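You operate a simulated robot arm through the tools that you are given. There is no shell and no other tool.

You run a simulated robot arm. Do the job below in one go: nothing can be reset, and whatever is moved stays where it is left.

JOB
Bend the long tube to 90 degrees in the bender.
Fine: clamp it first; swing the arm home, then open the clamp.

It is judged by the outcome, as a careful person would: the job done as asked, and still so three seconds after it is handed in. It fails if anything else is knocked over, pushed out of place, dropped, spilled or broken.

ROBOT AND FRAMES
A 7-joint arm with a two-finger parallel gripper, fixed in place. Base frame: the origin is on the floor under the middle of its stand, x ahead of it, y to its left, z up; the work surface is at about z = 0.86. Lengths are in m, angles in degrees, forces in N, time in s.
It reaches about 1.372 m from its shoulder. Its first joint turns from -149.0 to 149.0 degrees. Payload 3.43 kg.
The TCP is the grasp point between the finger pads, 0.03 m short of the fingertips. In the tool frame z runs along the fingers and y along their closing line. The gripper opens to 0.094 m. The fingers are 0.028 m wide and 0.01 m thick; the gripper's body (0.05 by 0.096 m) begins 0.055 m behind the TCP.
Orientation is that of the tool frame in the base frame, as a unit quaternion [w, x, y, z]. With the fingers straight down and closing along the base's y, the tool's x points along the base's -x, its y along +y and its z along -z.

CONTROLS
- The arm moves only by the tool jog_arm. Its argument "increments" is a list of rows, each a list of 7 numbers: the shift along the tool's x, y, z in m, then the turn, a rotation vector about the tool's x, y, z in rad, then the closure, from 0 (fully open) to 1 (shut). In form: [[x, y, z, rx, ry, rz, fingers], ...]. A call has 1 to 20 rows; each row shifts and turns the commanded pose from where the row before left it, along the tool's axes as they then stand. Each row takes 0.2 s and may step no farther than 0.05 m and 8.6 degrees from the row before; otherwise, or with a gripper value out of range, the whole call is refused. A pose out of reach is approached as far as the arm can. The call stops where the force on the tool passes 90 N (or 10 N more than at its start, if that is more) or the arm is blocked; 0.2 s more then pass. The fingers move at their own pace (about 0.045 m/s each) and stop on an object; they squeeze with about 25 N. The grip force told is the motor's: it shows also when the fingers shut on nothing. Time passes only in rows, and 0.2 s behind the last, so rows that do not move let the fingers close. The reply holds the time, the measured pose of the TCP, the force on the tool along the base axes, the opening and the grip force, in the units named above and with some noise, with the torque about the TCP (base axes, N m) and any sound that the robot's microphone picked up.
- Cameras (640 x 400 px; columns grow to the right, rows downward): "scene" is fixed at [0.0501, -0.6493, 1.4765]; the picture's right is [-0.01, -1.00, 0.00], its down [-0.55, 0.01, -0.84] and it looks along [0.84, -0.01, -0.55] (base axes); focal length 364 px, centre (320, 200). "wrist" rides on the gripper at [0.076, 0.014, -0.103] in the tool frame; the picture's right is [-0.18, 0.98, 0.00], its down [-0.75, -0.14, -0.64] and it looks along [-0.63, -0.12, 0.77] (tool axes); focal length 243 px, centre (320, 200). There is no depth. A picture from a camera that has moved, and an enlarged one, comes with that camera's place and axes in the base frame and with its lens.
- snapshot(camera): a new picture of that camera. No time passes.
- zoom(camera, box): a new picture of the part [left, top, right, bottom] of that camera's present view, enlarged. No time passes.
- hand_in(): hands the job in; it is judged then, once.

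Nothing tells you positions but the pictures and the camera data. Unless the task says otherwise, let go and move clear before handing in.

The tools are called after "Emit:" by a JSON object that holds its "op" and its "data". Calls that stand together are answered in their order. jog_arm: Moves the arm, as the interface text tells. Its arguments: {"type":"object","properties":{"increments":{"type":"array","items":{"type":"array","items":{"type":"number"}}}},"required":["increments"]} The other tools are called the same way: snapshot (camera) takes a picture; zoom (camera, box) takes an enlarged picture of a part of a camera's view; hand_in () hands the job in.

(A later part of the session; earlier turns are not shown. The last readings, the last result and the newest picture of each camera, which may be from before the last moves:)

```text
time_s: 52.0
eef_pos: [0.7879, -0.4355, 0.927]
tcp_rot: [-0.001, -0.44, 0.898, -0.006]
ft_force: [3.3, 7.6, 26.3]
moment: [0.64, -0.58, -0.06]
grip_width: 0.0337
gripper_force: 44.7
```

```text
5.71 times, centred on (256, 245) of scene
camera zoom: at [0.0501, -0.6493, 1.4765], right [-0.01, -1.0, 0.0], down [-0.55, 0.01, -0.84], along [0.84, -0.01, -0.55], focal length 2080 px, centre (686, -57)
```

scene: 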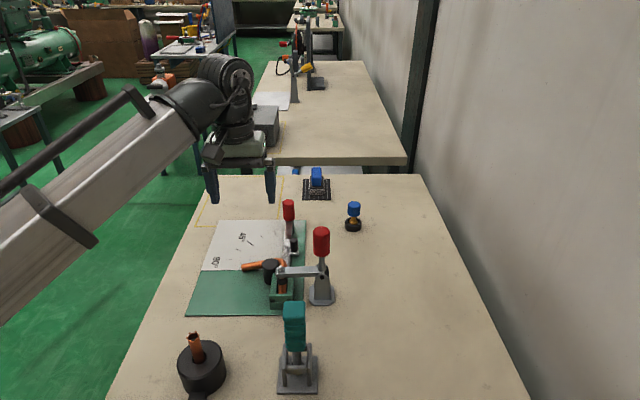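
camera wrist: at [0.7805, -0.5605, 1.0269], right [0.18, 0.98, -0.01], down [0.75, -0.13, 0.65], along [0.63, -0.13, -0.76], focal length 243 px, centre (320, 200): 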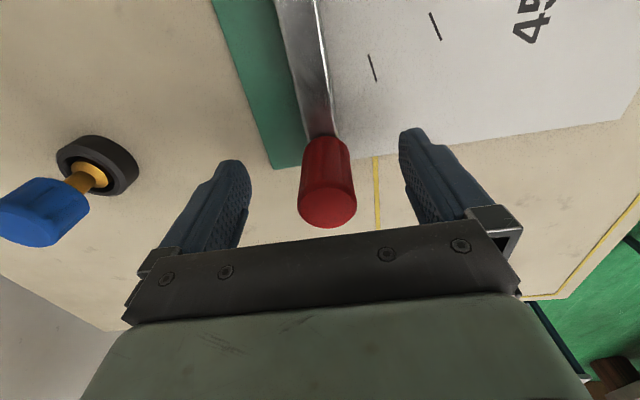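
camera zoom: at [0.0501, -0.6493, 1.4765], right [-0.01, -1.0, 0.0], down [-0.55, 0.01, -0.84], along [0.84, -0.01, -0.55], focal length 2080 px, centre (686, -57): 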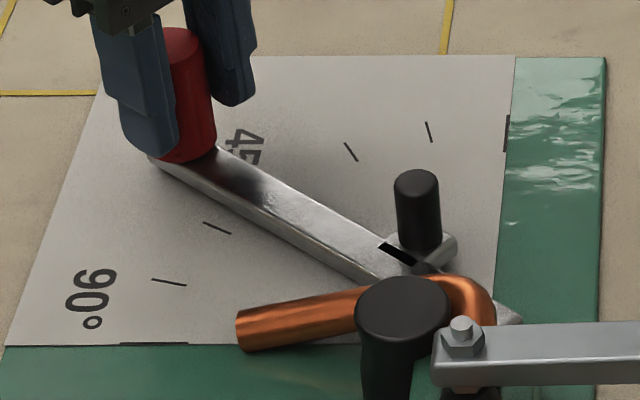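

Emit:
{"op": "jog_arm", "data": {"increments": [[0.0002, 0.0121, -0.001, 0, 0, -0.0698, 1], [0.0003, 0.0121, 0, 0, 0, -0.0698, 1], [0, 0, 0, 0, 0, 0, 1]]}}

Emit:
{"op": "zoom", "data": {"camera": "scene", "box": [200, 210, 312, 280]}}

```text
time_s: 52.8
eef_pos: [0.7678, -0.4229, 0.9258]
tcp_rot: [-0.003, -0.501, 0.865, -0.006]
ft_force: [-1.2, 0.7, 14.8]
moment: [0.48, -0.44, -0.21]
grip_width: 0.0335
gripper_force: 44.9
```

```text
5.71 times, centred on (256, 245) of scene
camera zoom: at [0.0501, -0.6493, 1.4765], right [-0.01, -1.0, 0.0], down [-0.55, 0.01, -0.84], along [0.84, -0.01, -0.55], focal length 2080 px, centre (686, -57)
```

zoom: 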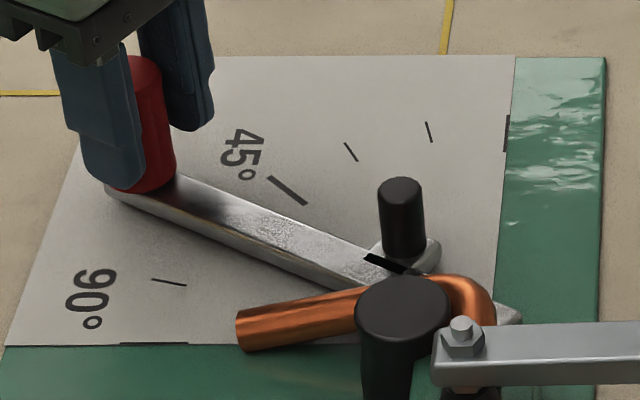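

Emit:
{"op": "jog_arm", "data": {"increments": [[0.0003, 0.0121, -0.0005, 0, 0, -0.0698, 1], [0.0002, 0.006, 0, 0, 0, -0.035, 1], [0, 0, 0, 0, 0, 0, 1]]}}

Emit:
{"op": "zoom", "data": {"camera": "scene", "box": [200, 210, 312, 280]}}

```text
time_s: 53.6
eef_pos: [0.7519, -0.415, 0.9252]
tcp_rot: [-0.003, -0.546, 0.838, -0.006]
ft_force: [-0.7, 5.6, -8.0]
moment: [-0.64, 0.26, -0.43]
grip_width: 0.0337
gripper_force: 45.2
```

```text
5.71 times, centred on (256, 245) of scene
camera zoom: at [0.0501, -0.6493, 1.4765], right [-0.01, -1.0, 0.0], down [-0.55, 0.01, -0.84], along [0.84, -0.01, -0.55], focal length 2080 px, centre (686, -57)
```

zoom: 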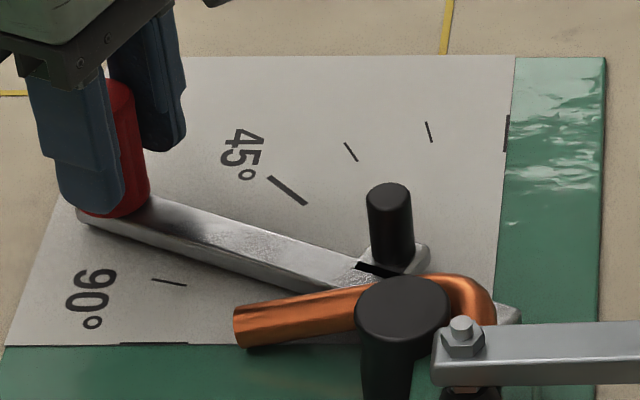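

The bar is camming the leg up on top of itself as hoped. I'll continue.

Emit:
{"op": "jog_arm", "data": {"increments": [[0.0003, 0.0121, 0, 0, 0, -0.0698, 1], [0, 0, 0, 0, 0, 0, 1]]}}

Emit:
{"op": "zoom", "data": {"camera": "scene", "box": [200, 210, 312, 280]}}

Emit:
{"op": "jog_arm", "data": {"increments": [[0.0003, 0.0121, 0, 0, 0, -0.0698, 1], [0, 0, 0, 0, 0, 0, 1]]}}

Emit:
{"op": "zoom", "data": {"camera": "scene", "box": [200, 210, 312, 280]}}

```text
time_s: 54.2
eef_pos: [0.7423, -0.4104, 0.9258]
tcp_rot: [-0.003, -0.575, 0.818, -0.005]
ft_force: [0.7, -0.6, -12.2]
moment: [0.26, -0.15, 0.09]
grip_width: 0.0337
gripper_force: 44.9
```

```text
5.71 times, centred on (256, 245) of scene
camera zoom: at [0.0501, -0.6493, 1.4765], right [-0.01, -1.0, 0.0], down [-0.55, 0.01, -0.84], along [0.84, -0.01, -0.55], focal length 2080 px, centre (686, -57)
```

zoom: 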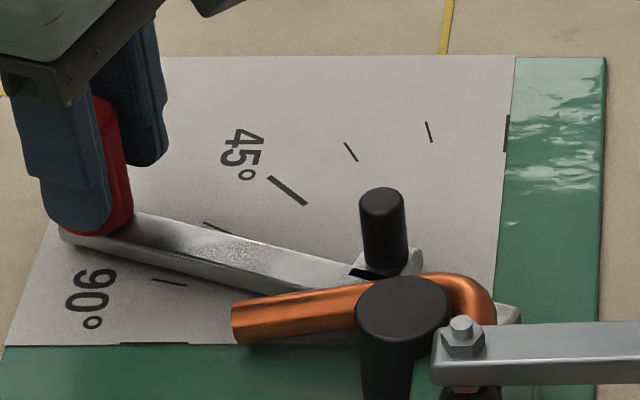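

```text
time_s: 54.8
eef_pos: [0.7293, -0.4063, 0.9258]
tcp_rot: [-0.004, -0.603, 0.798, -0.005]
ft_force: [-1.1, -6.2, -23.1]
moment: [0.06, -0.28, 0.13]
grip_width: 0.0337
gripper_force: 45.0
```

```text
5.71 times, centred on (256, 245) of scene
camera zoom: at [0.0501, -0.6493, 1.4765], right [-0.01, -1.0, 0.0], down [-0.55, 0.01, -0.84], along [0.84, -0.01, -0.55], focal length 2080 px, centre (686, -57)
```

zoom: 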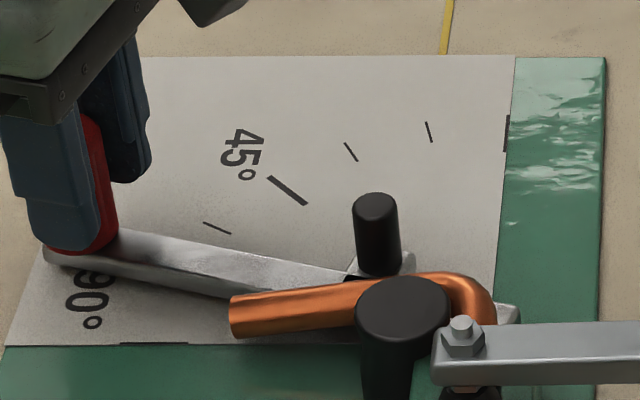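

The leg is riding up correctly and its end keeps rising. The arm is at 74°, and I'll continue to about 86°.

Emit:
{"op": "jog_arm", "data": {"increments": [[0.0008, 0.0121, 0.001, 0, 0, -0.0698, 1], [0.0004, 0.0121, 0, 0, 0, -0.0698, 1], [0, 0, 0, 0, 0, 0, 1]]}}

Emit:
{"op": "zoom", "data": {"camera": "scene", "box": [200, 210, 312, 280]}}

Emit:
{"op": "jog_arm", "data": {"increments": [[0.0004, 0.0121, 0, 0, 0, -0.0698, 1], [0, 0, 0, 0, 0, 0, 1]]}}

Emit:
{"op": "zoom", "data": {"camera": "scene", "box": [200, 210, 312, 280]}}

```text
time_s: 55.6
eef_pos: [0.7052, -0.4019, 0.9266]
tcp_rot: [-0.003, -0.658, 0.753, -0.005]
ft_force: [-2.7, 1.4, -11.4]
moment: [-0.59, 0.19, -0.45]
grip_width: 0.0336
gripper_force: 45.2
```

```text
5.71 times, centred on (256, 245) of scene
camera zoom: at [0.0501, -0.6493, 1.4765], right [-0.01, -1.0, 0.0], down [-0.55, 0.01, -0.84], along [0.84, -0.01, -0.55], focal length 2080 px, centre (686, -57)
```

zoom: 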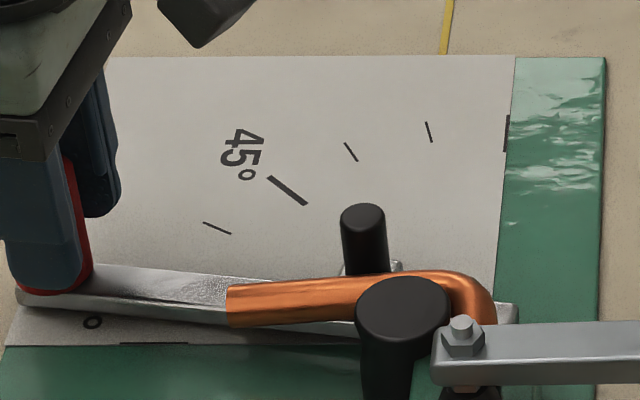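

```text
time_s: 56.2
eef_pos: [0.6938, -0.3997, 0.9256]
tcp_rot: [-0.003, -0.684, 0.73, -0.005]
ft_force: [-0.5, 6.3, 0.4]
moment: [0.12, 0.06, -0.12]
grip_width: 0.0338
gripper_force: 44.9
```

```text
5.71 times, centred on (256, 245) of scene
camera zoom: at [0.0501, -0.6493, 1.4765], right [-0.01, -1.0, 0.0], down [-0.55, 0.01, -0.84], along [0.84, -0.01, -0.55], focal length 2080 px, centre (686, -57)
```

zoom: 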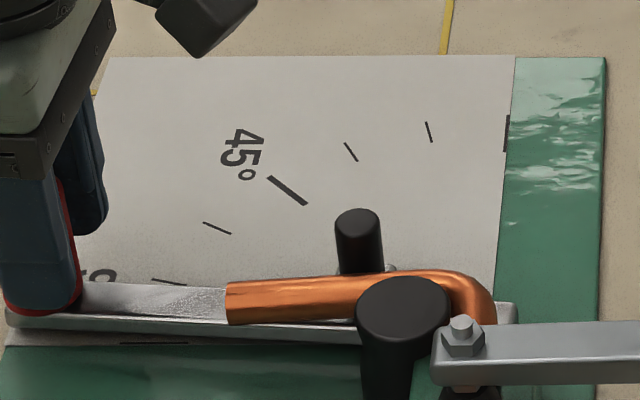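

The leg is back on the bar and the arm is at 86°. I'll go to 90°, then carefully past it.

Emit:
{"op": "jog_arm", "data": {"increments": [[0.0002, 0.0119, 0, 0, 0, -0.0688, 1], [0, 0, 0, 0, 0, 0, 1]]}}

Emit:
{"op": "zoom", "data": {"camera": "scene", "box": [236, 240, 300, 280]}}

Emit:
{"op": "jog_arm", "data": {"increments": [[0.0002, 0.006, 0, 0, 0, -0.0349, 1], [0, 0, 0, 0, 0, 0, 1]]}}

Emit:
{"op": "zoom", "data": {"camera": "scene", "box": [236, 240, 300, 280]}}

```text
time_s: 56.8
eef_pos: [0.6832, -0.3995, 0.926]
tcp_rot: [0.002, 0.708, -0.706, 0.005]
ft_force: [0.9, 15.8, 11.9]
moment: [0.26, -0.11, 0.15]
grip_width: 0.0339
gripper_force: 44.7
```

```text
10.00 times, centred on (268, 260) of scene
camera zoom: at [0.0501, -0.6493, 1.4765], right [-0.01, -1.0, 0.0], down [-0.55, 0.01, -0.84], along [0.84, -0.01, -0.55], focal length 3640 px, centre (840, -400)
```

zoom: 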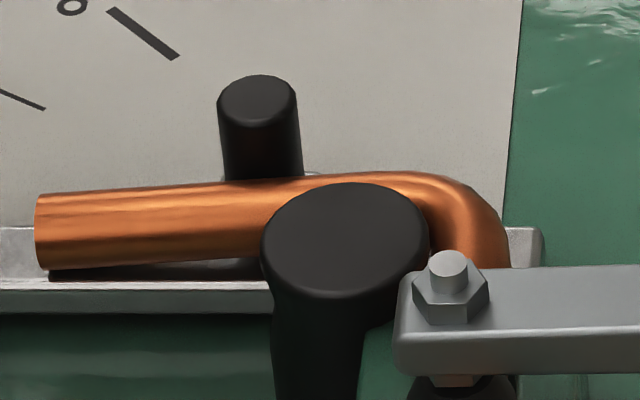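

```text
time_s: 57.4
eef_pos: [0.6768, -0.3986, 0.9264]
tcp_rot: [0.003, 0.72, -0.694, 0.004]
ft_force: [0.3, 21.5, 9.9]
moment: [0.03, -0.09, 0.18]
grip_width: 0.0336
gripper_force: 44.7
```

```text
10.00 times, centred on (268, 260) of scene
camera zoom: at [0.0501, -0.6493, 1.4765], right [-0.01, -1.0, 0.0], down [-0.55, 0.01, -0.84], along [0.84, -0.01, -0.55], focal length 3640 px, centre (840, -400)
```

zoom: 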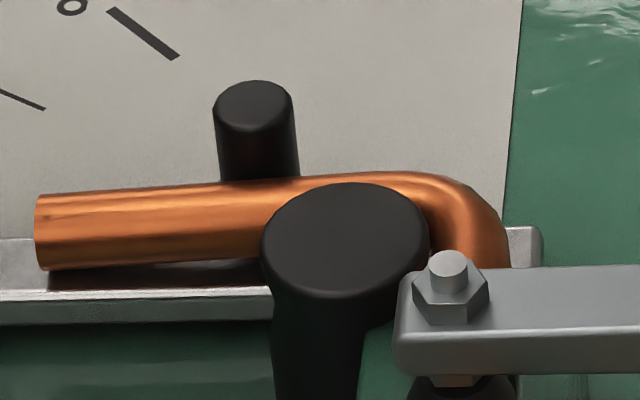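

The leg did not move between 90° and 92°, so it may already be further round than the roller, and I can't tell droop from bend in this view. I'll let go of the knob here and look straight down before bending any further.

Emit:
{"op": "jog_arm", "data": {"increments": [[0, 0, 0, 0, 0, 0, 0.4], [0, 0, 0, 0, 0, 0, 0], [0, 0, 0, 0, 0, 0, 0], [0, 0, 0, 0, 0, 0, 0], [0, 0, -0.04, 0, 0, 0, 0], [0, 0, -0.04, 0, 0, 0, 0], [0, 0, -0.04, 0, 0, 0, 0], [0, 0, -0.04, 0, 0, 0, 0], [0, 0, -0.03, 0, 0, 0, 0], [0.03, -0.01, 0, 0, 0, 0, 0], [0.03, 0, 0, 0, 0, 0, 0], [0, 0, 0, 0, 0, 0, 0]]}}

Emit:
{"op": "snapshot", "data": {"camera": "wrist"}}

Emit:
{"op": "zoom", "data": {"camera": "scene", "box": [236, 240, 300, 280]}}

```text
time_s: 60.0
eef_pos: [0.6878, -0.459, 1.1156]
tcp_rot: [0.003, 0.719, -0.694, 0.005]
ft_force: [-0.3, 0.2, 0.0]
moment: [-0.01, 0.0, 0.01]
grip_width: 0.0939
gripper_force: 0.0
```

```text
taken
camera wrist: at [0.6759, -0.534, 1.2178], right [-0.99, 0.15, 0.0], down [0.11, 0.77, 0.63], along [0.1, 0.63, -0.77], focal length 243 px, centre (320, 200)
```

wrist: 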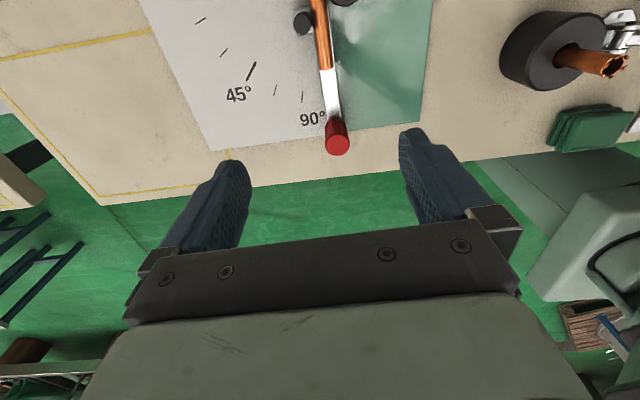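

```text
10.00 times, centred on (268, 260) of scene
camera zoom: at [0.0501, -0.6493, 1.4765], right [-0.01, -1.0, 0.0], down [-0.55, 0.01, -0.84], along [0.84, -0.01, -0.55], focal length 3640 px, centre (840, -400)
```

zoom: 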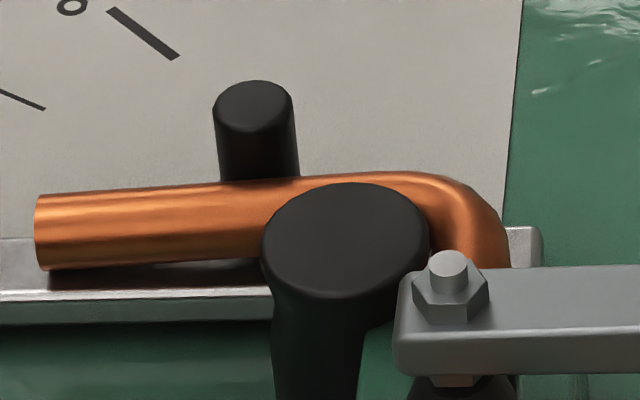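

Emit:
{"op": "jog_arm", "data": {"increments": [[0.03, 0, 0, 0, 0, 0, 0], [0.03, 0, 0, 0, 0, 0, 0], [0.02, 0, 0, 0, 0, 0, 0], [0, 0, 0, 0, 0, 0, 0]]}}

Emit:
{"op": "snapshot", "data": {"camera": "wrist"}}

Emit:
{"op": "zoom", "data": {"camera": "wrist", "box": [250, 0, 410, 100]}}

```text
time_s: 61.0
eef_pos: [0.6904, -0.5395, 1.1166]
tcp_rot: [0.004, 0.72, -0.694, 0.005]
ft_force: [-0.2, -0.3, -0.5]
moment: [-0.02, -0.01, 0.02]
grip_width: 0.0938
gripper_force: 0.1
```

```text
taken
camera wrist: at [0.6786, -0.614, 1.219], right [-0.99, 0.15, 0.0], down [0.11, 0.77, 0.63], along [0.1, 0.63, -0.77], focal length 243 px, centre (320, 200)
```

wrist: 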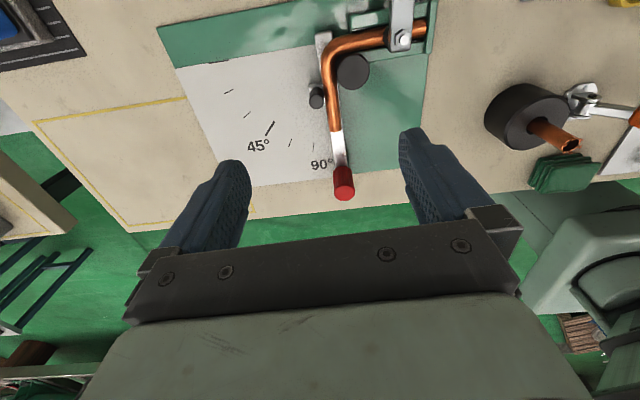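

```text
4.00 times, centred on (330, 50) of wrist
camera zoom: at [0.6786, -0.614, 1.219], right [-0.99, 0.15, 0.0], down [0.11, 0.77, 0.63], along [0.1, 0.63, -0.77], focal length 970 px, centre (280, 800)
```

zoom: 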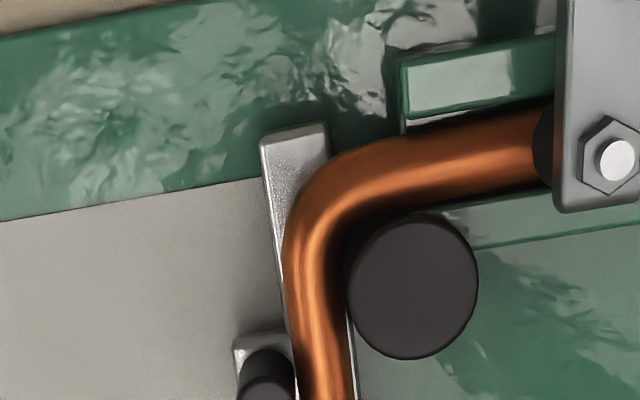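

This is a good straight-down view of both legs, the roller and the bar. I'll zoom into the parts.

Emit:
{"op": "zoom", "data": {"camera": "wrist", "box": [290, 70, 386, 130]}}

Emit:
{"op": "zoom", "data": {"camera": "wrist", "box": [345, 0, 441, 60]}}

Emit:
{"op": "zoom", "data": {"camera": "wrist", "box": [260, 20, 420, 200]}}

```text
6.67 times, centred on (338, 100) of wrist
camera zoom: at [0.6786, -0.614, 1.219], right [-0.99, 0.15, 0.0], down [0.11, 0.77, 0.63], along [0.1, 0.63, -0.77], focal length 1618 px, centre (200, 867)
```

zoom: 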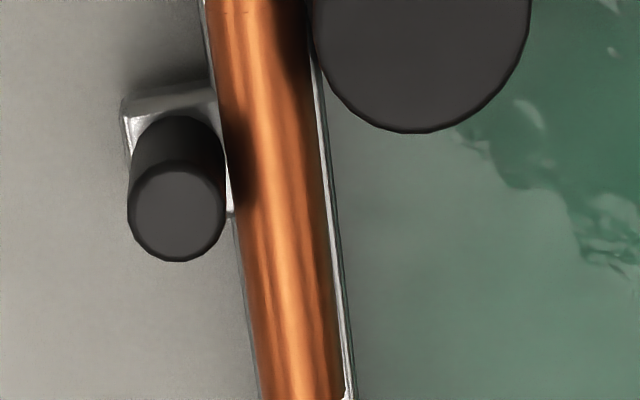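

```text
6.67 times, centred on (393, 30) of wrist
camera zoom: at [0.6786, -0.614, 1.219], right [-0.99, 0.15, 0.0], down [0.11, 0.77, 0.63], along [0.1, 0.63, -0.77], focal length 1618 px, centre (-167, 1333)
```

zoom: 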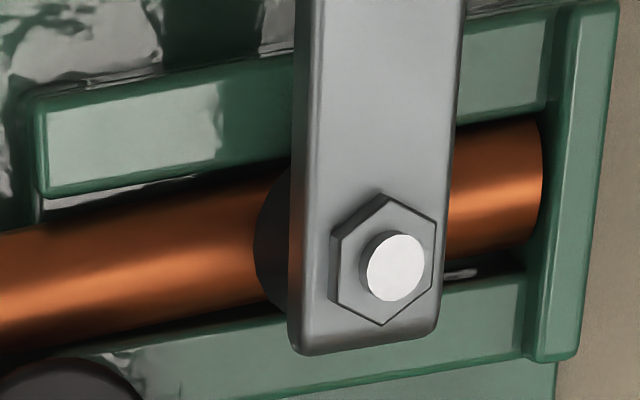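

```text
2.22 times, centred on (340, 110) of wrist
camera zoom: at [0.6786, -0.614, 1.219], right [-0.99, 0.15, 0.0], down [0.11, 0.77, 0.63], along [0.1, 0.63, -0.77], focal length 539 px, centre (276, 400)
```

zoom: 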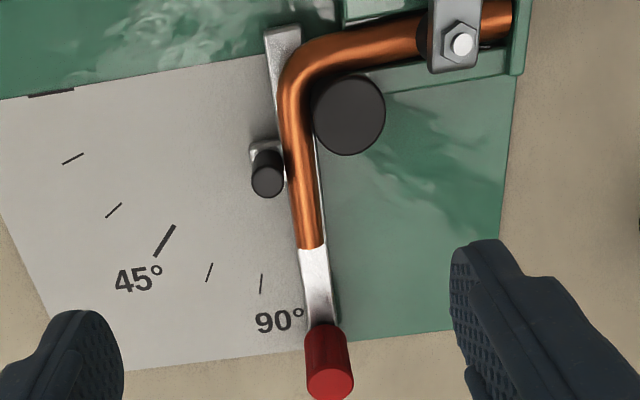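

From above, the bent leg is now at about 90.6° absolute, and the roller has not yet touched it. To know the true bend I need the incoming leg's skew more accurately, so I'll zoom further on it.

Emit:
{"op": "zoom", "data": {"camera": "wrist", "box": [404, 12, 436, 44]}}

Emit:
{"op": "zoom", "data": {"camera": "wrist", "box": [352, 18, 384, 50]}}

Emit:
{"op": "zoom", "data": {"camera": "wrist", "box": [320, 60, 352, 140]}}

Emit:
{"op": "zoom", "data": {"camera": "scene", "box": [268, 276, 300, 296]}}

```text
12.50 times, centred on (420, 28) of wrist
camera zoom: at [0.6786, -0.614, 1.219], right [-0.99, 0.15, 0.0], down [0.11, 0.77, 0.63], along [0.1, 0.63, -0.77], focal length 3033 px, centre (-930, 2350)
```

zoom: 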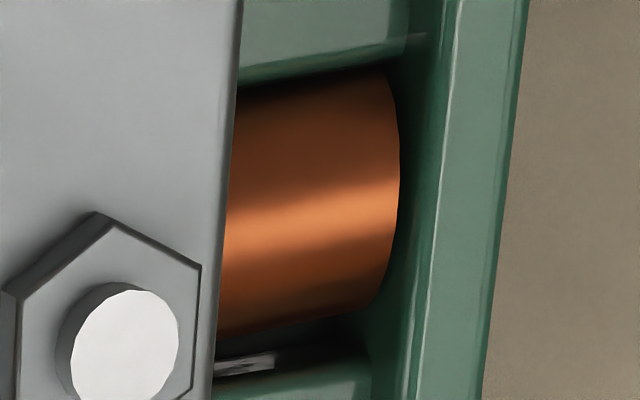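

```text
12.50 times, centred on (368, 34) of wrist
camera zoom: at [0.6786, -0.614, 1.219], right [-0.99, 0.15, 0.0], down [0.11, 0.77, 0.63], along [0.1, 0.63, -0.77], focal length 3033 px, centre (-280, 2275)
```

zoom: 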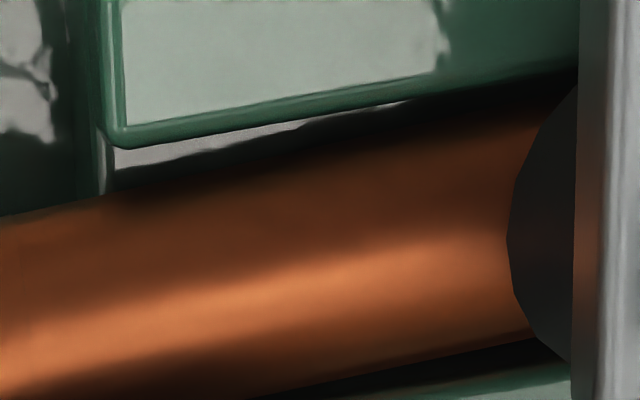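

```text
5.00 times, centred on (336, 100) of wrist
camera zoom: at [0.6786, -0.614, 1.219], right [-0.99, 0.15, 0.0], down [0.11, 0.77, 0.63], along [0.1, 0.63, -0.77], focal length 1213 px, centre (240, 700)
```

zoom: 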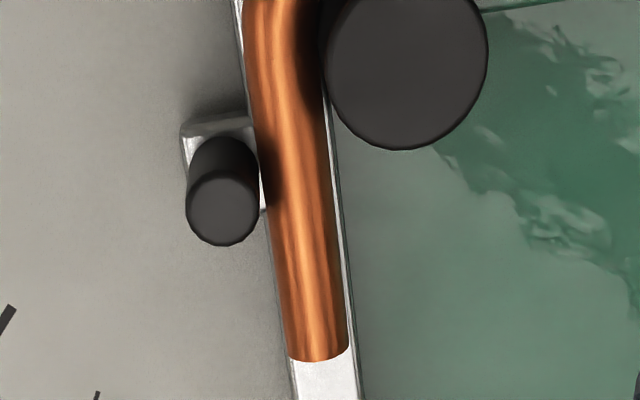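

```text
16.00 times, centred on (284, 286) of scene
camera zoom: at [0.0501, -0.6493, 1.4765], right [-0.01, -1.0, 0.0], down [-0.55, 0.01, -0.84], along [0.84, -0.01, -0.55], focal length 5823 px, centre (896, -1176)
```

zoom: 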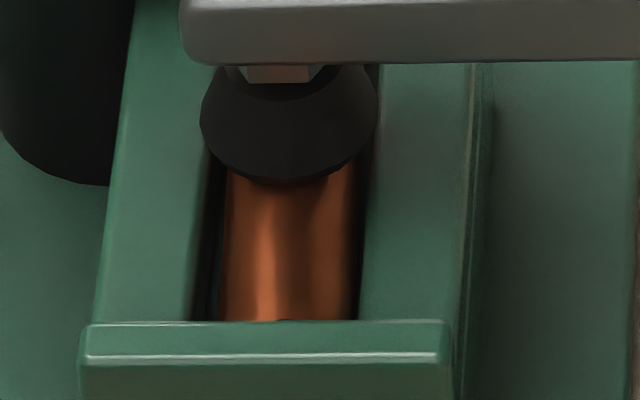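

The incoming leg's skew is unchanged at about 2.2°, and the bent leg is at 90.6°, so the bend is now about 88.4°. I need roughly 1.6 to 2° more. I'll go back to the knob and push the arm a little further, tracking the leg's movement in the scene view.

Emit:
{"op": "jog_arm", "data": {"increments": [[-0.04, 0.0024, 0, 0, 0, 0, 0], [-0.04, 0.0024, 0, 0, 0, 0, 0], [-0.04, 0.0024, 0.01, 0, 0, 0, 0], [-0.0214, 0.0012, 0.03, 0, 0, 0, 0], [0, 0, 0.04, 0, 0, 0, 0], [0, 0, 0, 0, 0, 0, 0]]}}

Emit:
{"op": "snapshot", "data": {"camera": "wrist"}}

```text
time_s: 62.4
eef_pos: [0.6796, -0.3972, 1.0353]
tcp_rot: [0.004, 0.72, -0.694, 0.005]
ft_force: [0.2, 0.7, -0.7]
moment: [-0.01, 0.02, -0.01]
grip_width: 0.0939
gripper_force: 0.1
```

```text
taken
camera wrist: at [0.6682, -0.4725, 1.1384], right [-0.99, 0.15, 0.0], down [0.11, 0.77, 0.63], along [0.1, 0.63, -0.77], focal length 243 px, centre (320, 200)
```

wrist: 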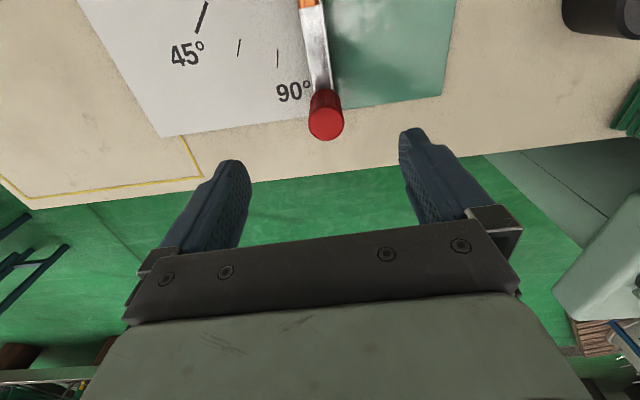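

Emit:
{"op": "jog_arm", "data": {"increments": [[0.001, 0.0028, 0.04, 0, 0, 0, 0], [0, 0, 0.04, 0, 0, 0, 0], [0, 0, 0.029, 0, 0, 0, 0], [0, 0, 0, 0, 0, 0, 0.3], [0, 0, 0, 0, 0, 0, 1], [0, 0, 0, 0, 0, 0, 1], [0, 0, 0, 0, 0, 0, 1], [0, 0, 0, 0, 0, 0, 1], [0, 0, 0, 0, 0, 0, 1]]}}

Emit:
{"op": "zoom", "data": {"camera": "scene", "box": [236, 240, 300, 280]}}

```text
time_s: 64.4
eef_pos: [0.6768, -0.4012, 0.9249]
tcp_rot: [0.004, 0.72, -0.694, 0.006]
ft_force: [0.2, -0.7, -2.2]
moment: [-0.07, 0.02, 0.0]
grip_width: 0.0338
gripper_force: 44.8
```

```text
10.00 times, centred on (268, 260) of scene
camera zoom: at [0.0501, -0.6493, 1.4765], right [-0.01, -1.0, 0.0], down [-0.55, 0.01, -0.84], along [0.84, -0.01, -0.55], focal length 3640 px, centre (840, -400)
```

zoom: 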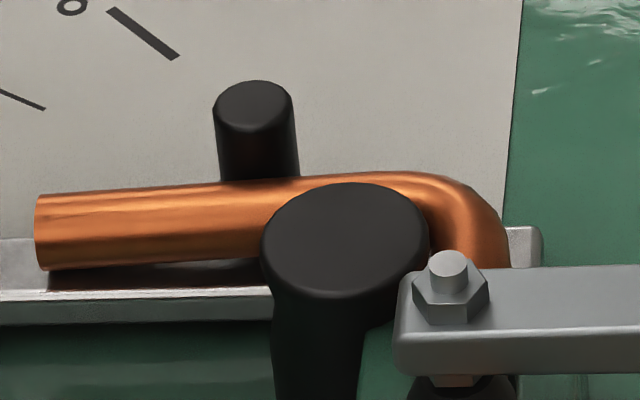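

Emit:
{"op": "jog_arm", "data": {"increments": [[0.0001, 0.0045, 0, 0, 0, -0.0262, 1], [0, 0, 0, 0, 0, 0, 1]]}}

Emit:
{"op": "zoom", "data": {"camera": "scene", "box": [236, 240, 300, 280]}}

Emit:
{"op": "jog_arm", "data": {"increments": [[0.0001, 0.003, 0, 0, 0, -0.0175, 1], [0, 0, 0, 0, 0, 0, 1]]}}

Emit:
{"op": "zoom", "data": {"camera": "scene", "box": [236, 240, 300, 280]}}

```text
time_s: 65.0
eef_pos: [0.6714, -0.4011, 0.9255]
tcp_rot: [0.004, 0.729, -0.685, 0.005]
ft_force: [0.9, -3.8, -0.6]
moment: [0.23, -0.06, 0.16]
grip_width: 0.0338
gripper_force: 44.7
```

```text
10.00 times, centred on (268, 260) of scene
camera zoom: at [0.0501, -0.6493, 1.4765], right [-0.01, -1.0, 0.0], down [-0.55, 0.01, -0.84], along [0.84, -0.01, -0.55], focal length 3640 px, centre (840, -400)
```

zoom: 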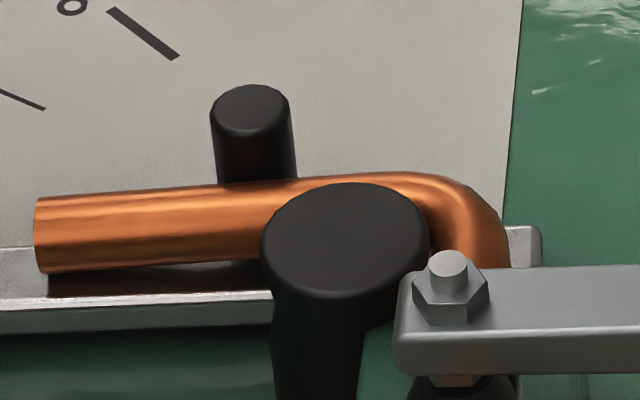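

```text
time_s: 65.6
eef_pos: [0.6717, -0.4021, 0.924]
tcp_rot: [0.003, 0.734, -0.679, 0.007]
ft_force: [24.7, -6.7, 6.1]
moment: [0.12, 0.04, -0.88]
grip_width: 0.0339
gripper_force: 44.9
```

```text
10.00 times, centred on (268, 260) of scene
camera zoom: at [0.0501, -0.6493, 1.4765], right [-0.01, -1.0, 0.0], down [-0.55, 0.01, -0.84], along [0.84, -0.01, -0.55], focal length 3640 px, centre (840, -400)
```

zoom: 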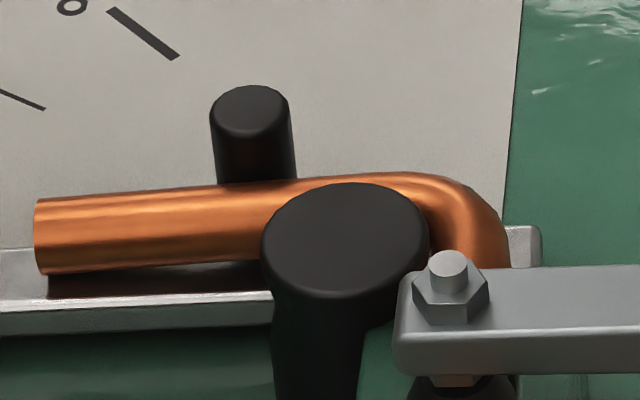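

The arm now meets firm resistance at about 93.5°, and the leg has moved a little further, by about 0.6°. I'll press slightly more to see whether this is a hard stop.

Emit:
{"op": "jog_arm", "data": {"increments": [[0, 0.0025, 0, 0, 0, 0, 1], [0, 0, 0, 0, 0, 0, 1]]}}

Emit:
{"op": "zoom", "data": {"camera": "scene", "box": [236, 240, 300, 280]}}

```text
time_s: 66.2
eef_pos: [0.6706, -0.4023, 0.9245]
tcp_rot: [0.002, 0.736, -0.677, 0.01]
ft_force: [52.0, -5.1, 4.3]
moment: [0.93, 0.58, -0.61]
grip_width: 0.0341
gripper_force: 45.4
```

```text
10.00 times, centred on (268, 260) of scene
camera zoom: at [0.0501, -0.6493, 1.4765], right [-0.01, -1.0, 0.0], down [-0.55, 0.01, -0.84], along [0.84, -0.01, -0.55], focal length 3640 px, centre (840, -400)
```

zoom: 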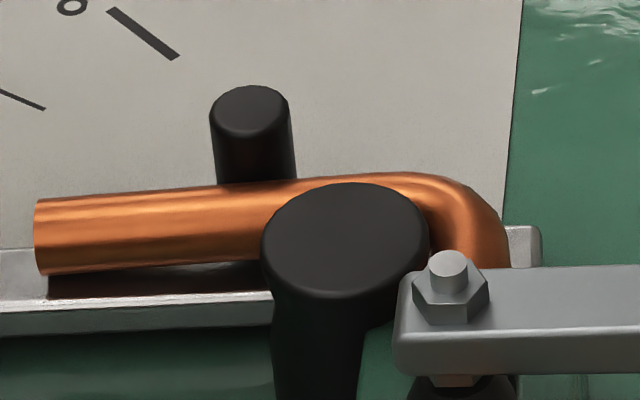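

That is a hard stop, so I won't force it. I'll relax, release the knob and measure from straight above again.

Emit:
{"op": "jog_arm", "data": {"increments": [[0, -0.004, 0, 0, 0, 0.01, 1], [0, 0, 0, 0, 0, 0, 1], [0, 0, 0, 0, 0, 0, 0.4], [0, 0, 0, 0, 0, 0, 0], [0, 0, 0, 0, 0, 0, 0], [0, 0, 0, 0, 0, 0, 0], [0, 0, -0.04, 0, 0, 0, 0], [0, 0, -0.04, 0, 0, 0, 0], [0, 0, -0.04, 0, 0, 0, 0], [0, 0, -0.04, 0, 0, 0, 0], [0, 0, -0.03, 0, 0, 0, 0], [0.04, 0, 0, 0, 0, 0, 0], [0.04, 0, 0, 0, 0, 0, 0], [0.04, 0, 0, 0, 0, 0, 0], [0.02, 0, 0, 0, 0, 0, 0], [0, 0, 0, 0, 0, 0, 0]]}}

Emit:
{"op": "snapshot", "data": {"camera": "wrist"}}

Emit:
{"op": "zoom", "data": {"camera": "wrist", "box": [270, 20, 430, 120]}}

```text
time_s: 69.6
eef_pos: [0.6784, -0.5384, 1.118]
tcp_rot: [0.005, 0.731, -0.683, 0.005]
ft_force: [1.1, -0.2, 0.4]
moment: [0.02, -0.01, 0.04]
grip_width: 0.094
gripper_force: 0.1
```

```text
taken
camera wrist: at [0.6689, -0.6137, 1.2205], right [-0.99, 0.11, 0.0], down [0.09, 0.77, 0.63], along [0.07, 0.63, -0.77], focal length 243 px, centre (320, 200)
```

wrist: 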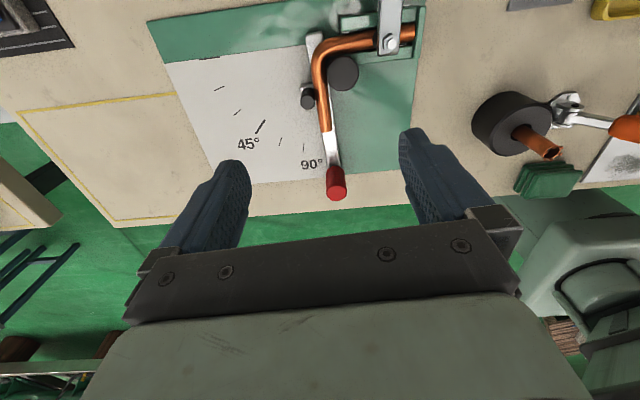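

```text
4.00 times, centred on (350, 70) of wrist
camera zoom: at [0.6689, -0.6137, 1.2205], right [-0.99, 0.11, 0.0], down [0.09, 0.77, 0.63], along [0.07, 0.63, -0.77], focal length 970 px, centre (200, 720)
```

zoom: 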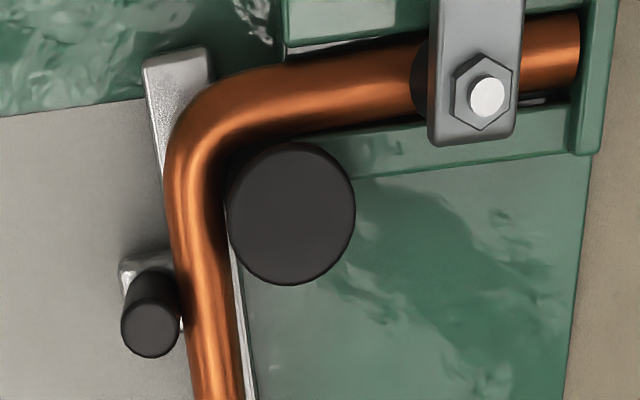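

Emit:
{"op": "zoom", "data": {"camera": "wrist", "box": [296, 80, 360, 120]}}

Emit:
{"op": "zoom", "data": {"camera": "wrist", "box": [296, 100, 360, 140]}}

Emit:
{"op": "zoom", "data": {"camera": "wrist", "box": [276, 60, 404, 140]}}

Emit:
{"op": "zoom", "data": {"camera": "wrist", "box": [330, 10, 426, 70]}}

```text
10.00 times, centred on (328, 100) of wrist
camera zoom: at [0.6689, -0.6137, 1.2205], right [-0.99, 0.11, 0.0], down [0.09, 0.77, 0.63], along [0.07, 0.63, -0.77], focal length 2426 px, centre (240, 1200)
```

zoom: 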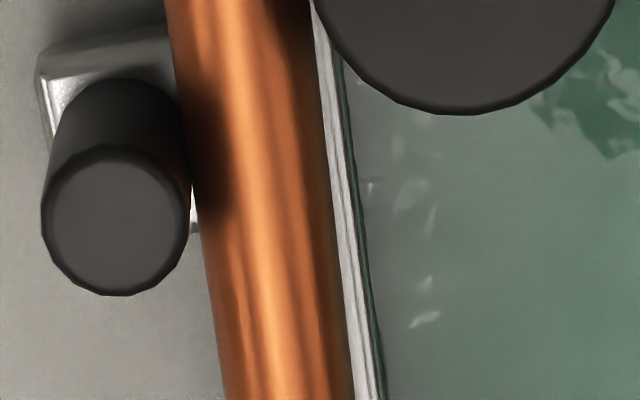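

```text
10.00 times, centred on (328, 120) of wrist
camera zoom: at [0.6689, -0.6137, 1.2205], right [-0.99, 0.11, 0.0], down [0.09, 0.77, 0.63], along [0.07, 0.63, -0.77], focal length 2426 px, centre (240, 1000)
```

zoom: 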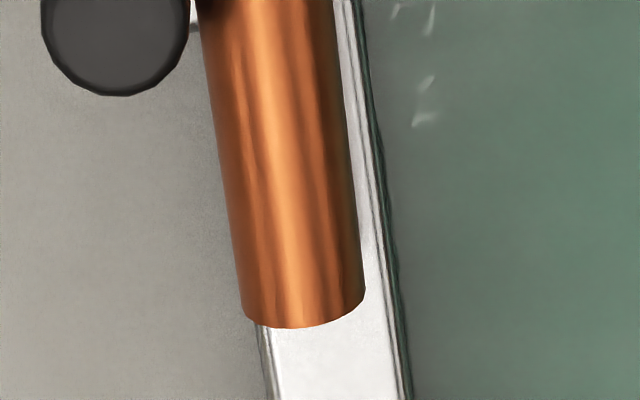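

```text
5.00 times, centred on (340, 100) of wrist
camera zoom: at [0.6689, -0.6137, 1.2205], right [-0.99, 0.11, 0.0], down [0.09, 0.77, 0.63], along [0.07, 0.63, -0.77], focal length 1213 px, centre (220, 700)
```

zoom: 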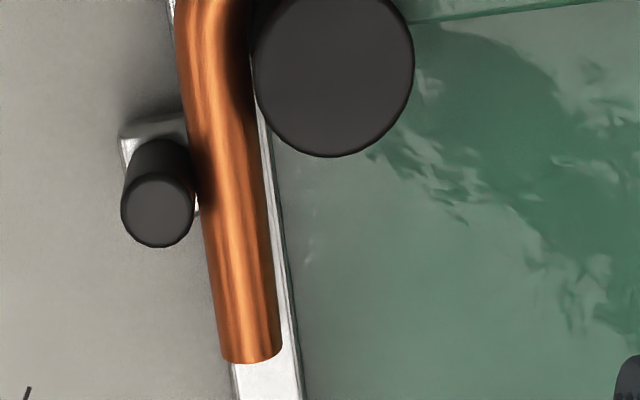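

```text
6.67 times, centred on (378, 40) of wrist
camera zoom: at [0.6689, -0.6137, 1.2205], right [-0.99, 0.11, 0.0], down [0.09, 0.77, 0.63], along [0.07, 0.63, -0.77], focal length 1618 px, centre (-67, 1267)
```

zoom: 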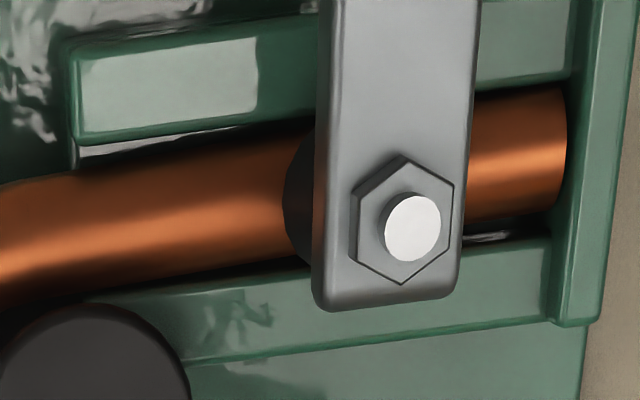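

With clearer references, the leg is at about 91.4° and the incoming leg at about 2.0°, so the bend is now about 89.4°, with the arm at its stop. That is good. I'll re-grip the knob and swing the arm home gently.

Emit:
{"op": "jog_arm", "data": {"increments": [[-0.04, -0.001, 0, 0, 0, 0, 0], [-0.04, -0.001, 0, 0, 0, 0, 0], [-0.04, -0.001, 0.01, 0, 0, 0, 0], [-0.02, 0, 0.03, 0, 0, 0, 0], [0, 0, 0.04, 0, 0, 0, 0], [0, 0, 0, 0, 0, 0, 0]]}}

Emit:
{"op": "snapshot", "data": {"camera": "wrist"}}

```text
time_s: 71.0
eef_pos: [0.6727, -0.4019, 1.0367]
tcp_rot: [0.003, 0.731, -0.682, 0.005]
ft_force: [-0.1, 0.1, -1.2]
moment: [0.0, 0.0, -0.01]
grip_width: 0.0942
gripper_force: 0.1
```

```text
taken
camera wrist: at [0.6632, -0.4766, 1.1386], right [-0.99, 0.11, 0.0], down [0.09, 0.77, 0.63], along [0.07, 0.63, -0.77], focal length 243 px, centre (320, 200)
```

wrist: 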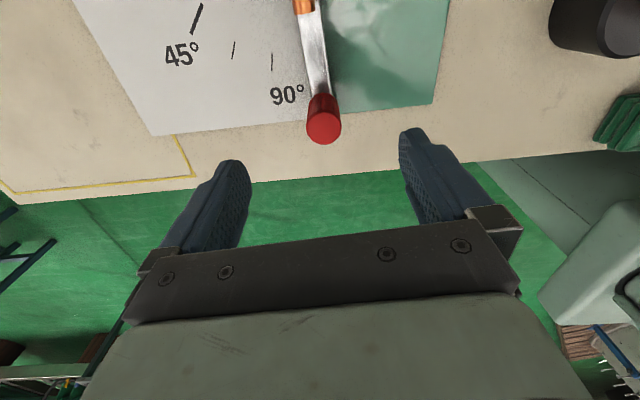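

Emit:
{"op": "jog_arm", "data": {"increments": [[-0.001, 0, 0.04, 0, 0, 0, 0], [0, 0, 0.04, 0, 0, 0, 0], [0, 0, 0.031, 0, 0, 0, 0], [0, 0, 0, 0, 0, 0, 0.3], [0, 0, 0, 0, 0, 0, 1], [0, 0, 0, 0, 0, 0, 1], [0, 0, 0, 0, 0, 0, 1], [0, 0, 0, 0, 0, 0, 1], [0, 0, 0, 0, 0, 0, 1]]}}

Emit:
{"op": "jog_arm", "data": {"increments": [[0.0004, -0.0121, 0, 0, 0, 0.0698, 1], [0.0004, -0.0121, 0, 0, 0, 0.0698, 1], [0.0004, -0.0121, 0, 0, 0, 0.0698, 1], [0, 0, 0, 0, 0, 0, 1]]}}

Emit:
{"op": "zoom", "data": {"camera": "scene", "box": [236, 240, 300, 280]}}

```text
time_s: 73.0
eef_pos: [0.6732, -0.4013, 0.9255]
tcp_rot: [0.004, 0.732, -0.682, 0.005]
ft_force: [0.3, 0.5, -2.0]
moment: [0.03, 0.01, 0.02]
grip_width: 0.0336
gripper_force: 45.2
```

```text
time_s: 74.0
eef_pos: [0.7089, -0.4029, 0.925]
tcp_rot: [-0.005, -0.655, 0.755, -0.006]
ft_force: [-2.9, -23.8, -21.6]
moment: [-0.17, 0.06, 0.03]
grip_width: 0.0335
gripper_force: 44.7
```

```text
10.00 times, centred on (268, 260) of scene
camera zoom: at [0.0501, -0.6493, 1.4765], right [-0.01, -1.0, 0.0], down [-0.55, 0.01, -0.84], along [0.84, -0.01, -0.55], focal length 3640 px, centre (840, -400)
```

zoom: 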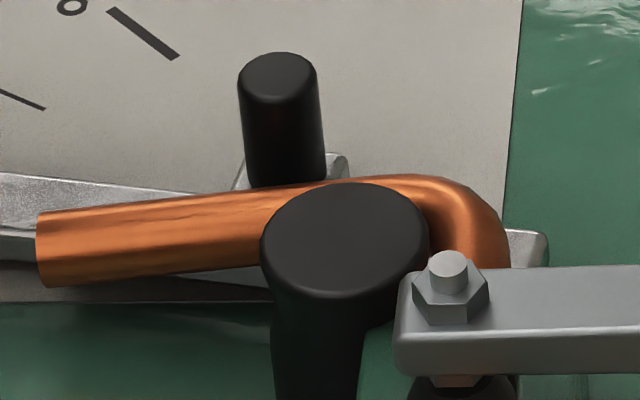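

The leg is settling back down as the bar slides out, as before. I'll continue home.

Emit:
{"op": "jog_arm", "data": {"increments": [[0.0018, -0.0121, 0.0012, 0, 0, 0.0698, 1], [0.0004, -0.0121, 0, 0, 0, 0.0698, 1], [0.0004, -0.0121, 0, 0, 0, 0.0698, 1], [0.0004, -0.0121, 0, 0, 0, 0.0698, 1], [0.0004, -0.0121, 0, 0, 0, 0.0698, 1], [0.0004, -0.0121, 0, 0, 0, 0.0698, 1], [0, 0, 0, 0, 0, 0, 1]]}}

Emit:
{"op": "zoom", "data": {"camera": "scene", "box": [200, 190, 328, 290]}}

```text
time_s: 75.6
eef_pos: [0.7733, -0.4275, 0.9246]
tcp_rot: [-0.004, -0.484, 0.875, -0.006]
ft_force: [-14.5, -21.7, 11.1]
moment: [0.21, 0.28, -0.12]
grip_width: 0.0337
gripper_force: 44.9
```

```text
4.00 times, centred on (264, 240) of scene
camera zoom: at [0.0501, -0.6493, 1.4765], right [-0.01, -1.0, 0.0], down [-0.55, 0.01, -0.84], along [0.84, -0.01, -0.55], focal length 1456 px, centre (544, 40)
```

zoom: 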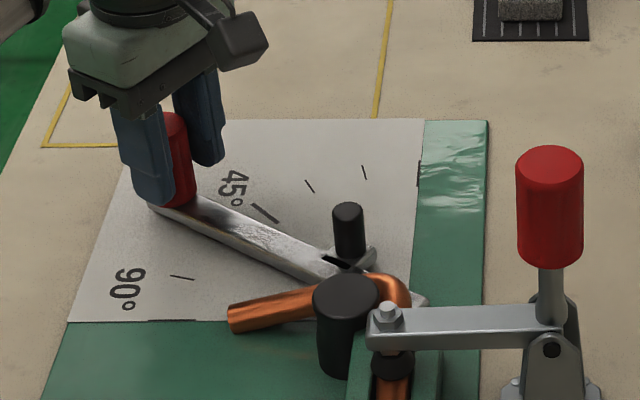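

Emit:
{"op": "jog_arm", "data": {"increments": [[0.0018, -0.0121, -0.0005, 0, 0, 0.0698, 1], [0.0004, -0.0121, 0, 0, 0, 0.0698, 1], [0.0004, -0.0121, 0, 0, 0, 0.0698, 1], [0.0004, -0.0121, 0, 0, 0, 0.0698, 1], [0.0004, -0.0121, 0, 0, 0, 0.0698, 1], [0.0004, -0.0121, 0, 0, 0, 0.0698, 1], [0.0004, -0.0121, 0, 0, 0, 0.0698, 1], [0, 0, 0, 0, 0, 0, 1]]}}

Emit:
{"op": "zoom", "data": {"camera": "scene", "box": [200, 160, 360, 290]}}

```text
time_s: 77.4
eef_pos: [0.8314, -0.4885, 0.9246]
tcp_rot: [-0.003, -0.257, 0.966, -0.008]
ft_force: [-33.7, -17.8, 5.9]
moment: [0.44, -0.3, -0.07]
grip_width: 0.0338
gripper_force: 44.5
```

```text
3.08 times, centred on (280, 225) of scene
camera zoom: at [0.0501, -0.6493, 1.4765], right [-0.01, -1.0, 0.0], down [-0.55, 0.01, -0.84], along [0.84, -0.01, -0.55], focal length 1120 px, centre (443, 123)
```

zoom: 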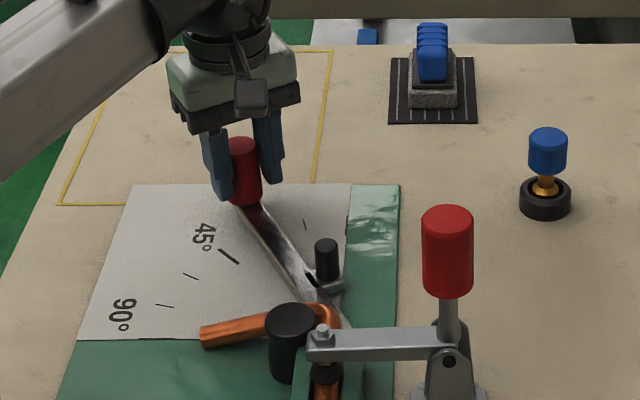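

Emit:
{"op": "jog_arm", "data": {"increments": [[0.0028, -0.0121, 0, 0, 0, 0.0698, 1], [0.0008, -0.0121, 0, 0, 0, 0.0698, 1], [0.0006, -0.0121, 0, 0, 0, 0.0698, 1], [0.0005, -0.0121, 0, 0, 0, 0.0698, 1], [0.0005, -0.0121, 0, 0, 0, 0.0698, 1], [0, 0, 0, 0, 0, 0, 1]]}}

Emit:
{"op": "jog_arm", "data": {"increments": [[0.0005, -0.0121, 0, 0, 0, 0.0698, 1], [0.0004, -0.0121, 0, 0, 0, 0.0698, 1], [0, 0, 0, 0, 0, 0, 1]]}}

Emit:
{"op": "zoom", "data": {"camera": "scene", "box": [200, 160, 360, 290]}}

```text
time_s: 78.8
eef_pos: [0.8523, -0.5462, 0.9245]
tcp_rot: [0.0, -0.087, 0.996, -0.006]
ft_force: [-10.3, -1.2, -23.7]
moment: [0.03, 0.96, -0.14]
grip_width: 0.0338
gripper_force: 44.8
```

```text
time_s: 79.6
eef_pos: [0.8544, -0.57, 0.9243]
tcp_rot: [0.0, -0.018, 1.0, -0.005]
ft_force: [-11.3, 0.0, -35.2]
moment: [0.16, 0.07, -0.05]
grip_width: 0.0336
gripper_force: 45.2
```

```text
3.08 times, centred on (280, 225) of scene
camera zoom: at [0.0501, -0.6493, 1.4765], right [-0.01, -1.0, 0.0], down [-0.55, 0.01, -0.84], along [0.84, -0.01, -0.55], focal length 1120 px, centre (443, 123)
```

zoom: 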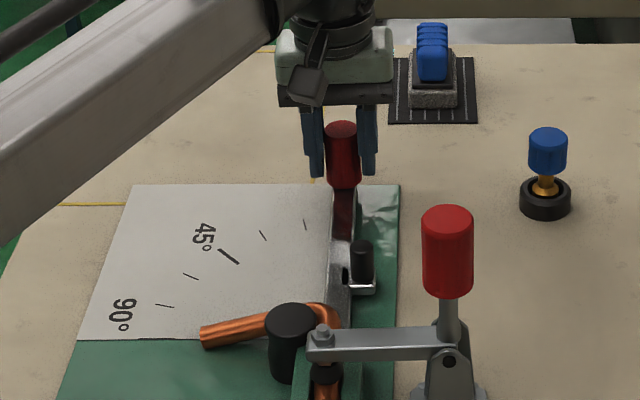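

Emit:
{"op": "jog_arm", "data": {"increments": [[0.0008, -0.004, 0.001, 0, 0, 0.023, 1], [0, 0, 0, 0, 0, 0, 1]]}}

Emit:
{"op": "jog_arm", "data": {"increments": [[0, -0.0015, 0, 0, 0, 0.008, 1], [0, 0, 0, 0, 0, 0, 1]]}}

Emit:
{"op": "zoom", "data": {"camera": "scene", "box": [220, 180, 340, 290]}}

```text
time_s: 80.2
eef_pos: [0.8549, -0.5738, 0.9243]
tcp_rot: [0.001, -0.006, 1.0, -0.005]
ft_force: [-3.8, 1.4, -30.9]
moment: [0.17, 1.05, -0.15]
grip_width: 0.0337
gripper_force: 45.2
```

```text
time_s: 80.8
eef_pos: [0.8543, -0.5755, 0.9252]
tcp_rot: [0.0, -0.002, 1.0, -0.006]
ft_force: [-2.2, 2.3, -26.5]
moment: [0.15, 0.25, -0.3]
grip_width: 0.0338
gripper_force: 44.7
```

```text
3.64 times, centred on (280, 235) of scene
camera zoom: at [0.0501, -0.6493, 1.4765], right [-0.01, -1.0, 0.0], down [-0.55, 0.01, -0.84], along [0.84, -0.01, -0.55], focal length 1324 px, centre (466, 73)
```

zoom: 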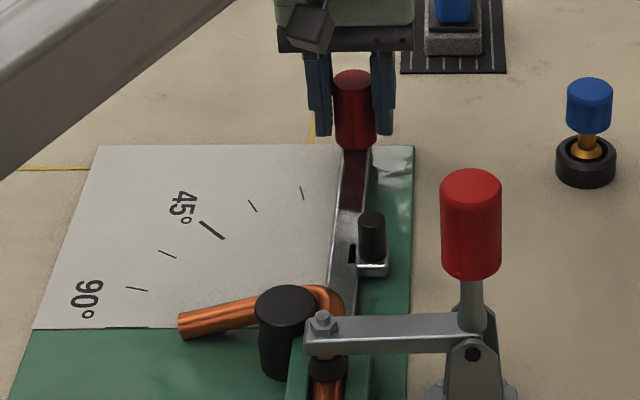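

The arm is home again. I'll release the knob and re-inspect the tube from above, as after the first pass.

Emit:
{"op": "jog_arm", "data": {"increments": [[0, 0.0012, 0, 0, 0, 0, 1], [0, 0, 0, 0, 0, 0, 1], [0, 0, 0, 0, 0, 0, 0.4], [0, 0, 0, 0, 0, 0, 0], [0, 0, 0, 0, 0, 0, 0], [0, 0, 0, 0, 0, 0, 0], [0, 0, -0.03, 0, 0, 0, 0], [0, 0, -0.04, 0, 0, 0, 0], [0, 0, -0.04, 0, 0, 0, 0], [0, 0, -0.04, 0, 0, 0, 0], [0, 0, 0, 0, 0, 0, 0]]}}

Emit:
{"op": "jog_arm", "data": {"increments": [[0.04, 0.013, -0.015, 0, 0, 0, 0], [0.04, 0.013, -0.015, 0, 0, 0, 0], [0.04, 0.013, -0.015, 0, 0, 0, 0], [0.01, 0, 0, 0, 0, 0, 0], [0, 0, 0, 0, 0.1, 0, 0], [0, 0, 0, 0, 0, 0, 0]]}}

Emit:
{"op": "snapshot", "data": {"camera": "wrist"}}

Emit:
{"op": "zoom", "data": {"camera": "wrist", "box": [256, 0, 416, 100]}}

```text
time_s: 83.2
eef_pos: [0.8544, -0.5722, 1.0745]
tcp_rot: [0.001, -0.003, 1.0, -0.005]
ft_force: [-1.0, -0.4, 1.0]
moment: [-0.01, 0.01, 0.01]
grip_width: 0.0939
gripper_force: 0.1
```

```text
time_s: 84.6
eef_pos: [0.7238, -0.5321, 1.1196]
tcp_rot: [-0.05, -0.002, 0.999, -0.006]
ft_force: [-0.6, 0.3, 0.0]
moment: [0.02, 0.0, 0.01]
grip_width: 0.0937
gripper_force: 0.0
```

```text
taken
camera wrist: at [0.658, -0.5168, 1.2279], right [0.18, 0.98, -0.03], down [0.81, -0.13, 0.57], along [0.55, -0.13, -0.82], focal length 243 px, centre (320, 200)
```

wrist: 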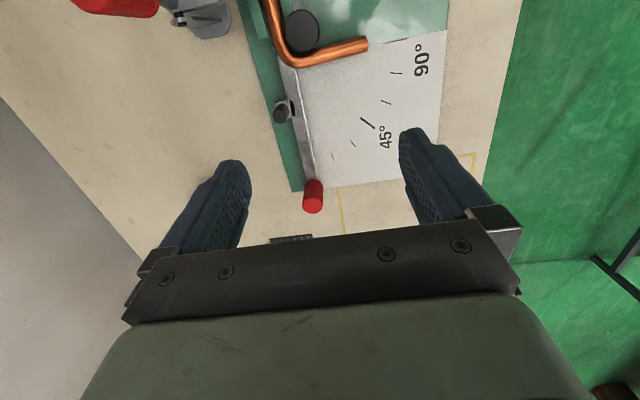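

```text
4.00 times, centred on (336, 50) of wrist
camera zoom: at [0.658, -0.5168, 1.2279], right [0.18, 0.98, -0.03], down [0.81, -0.13, 0.57], along [0.55, -0.13, -0.82], focal length 970 px, centre (256, 800)
```

zoom: 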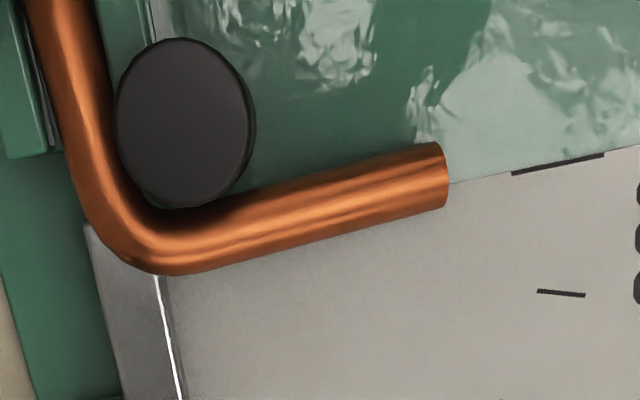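

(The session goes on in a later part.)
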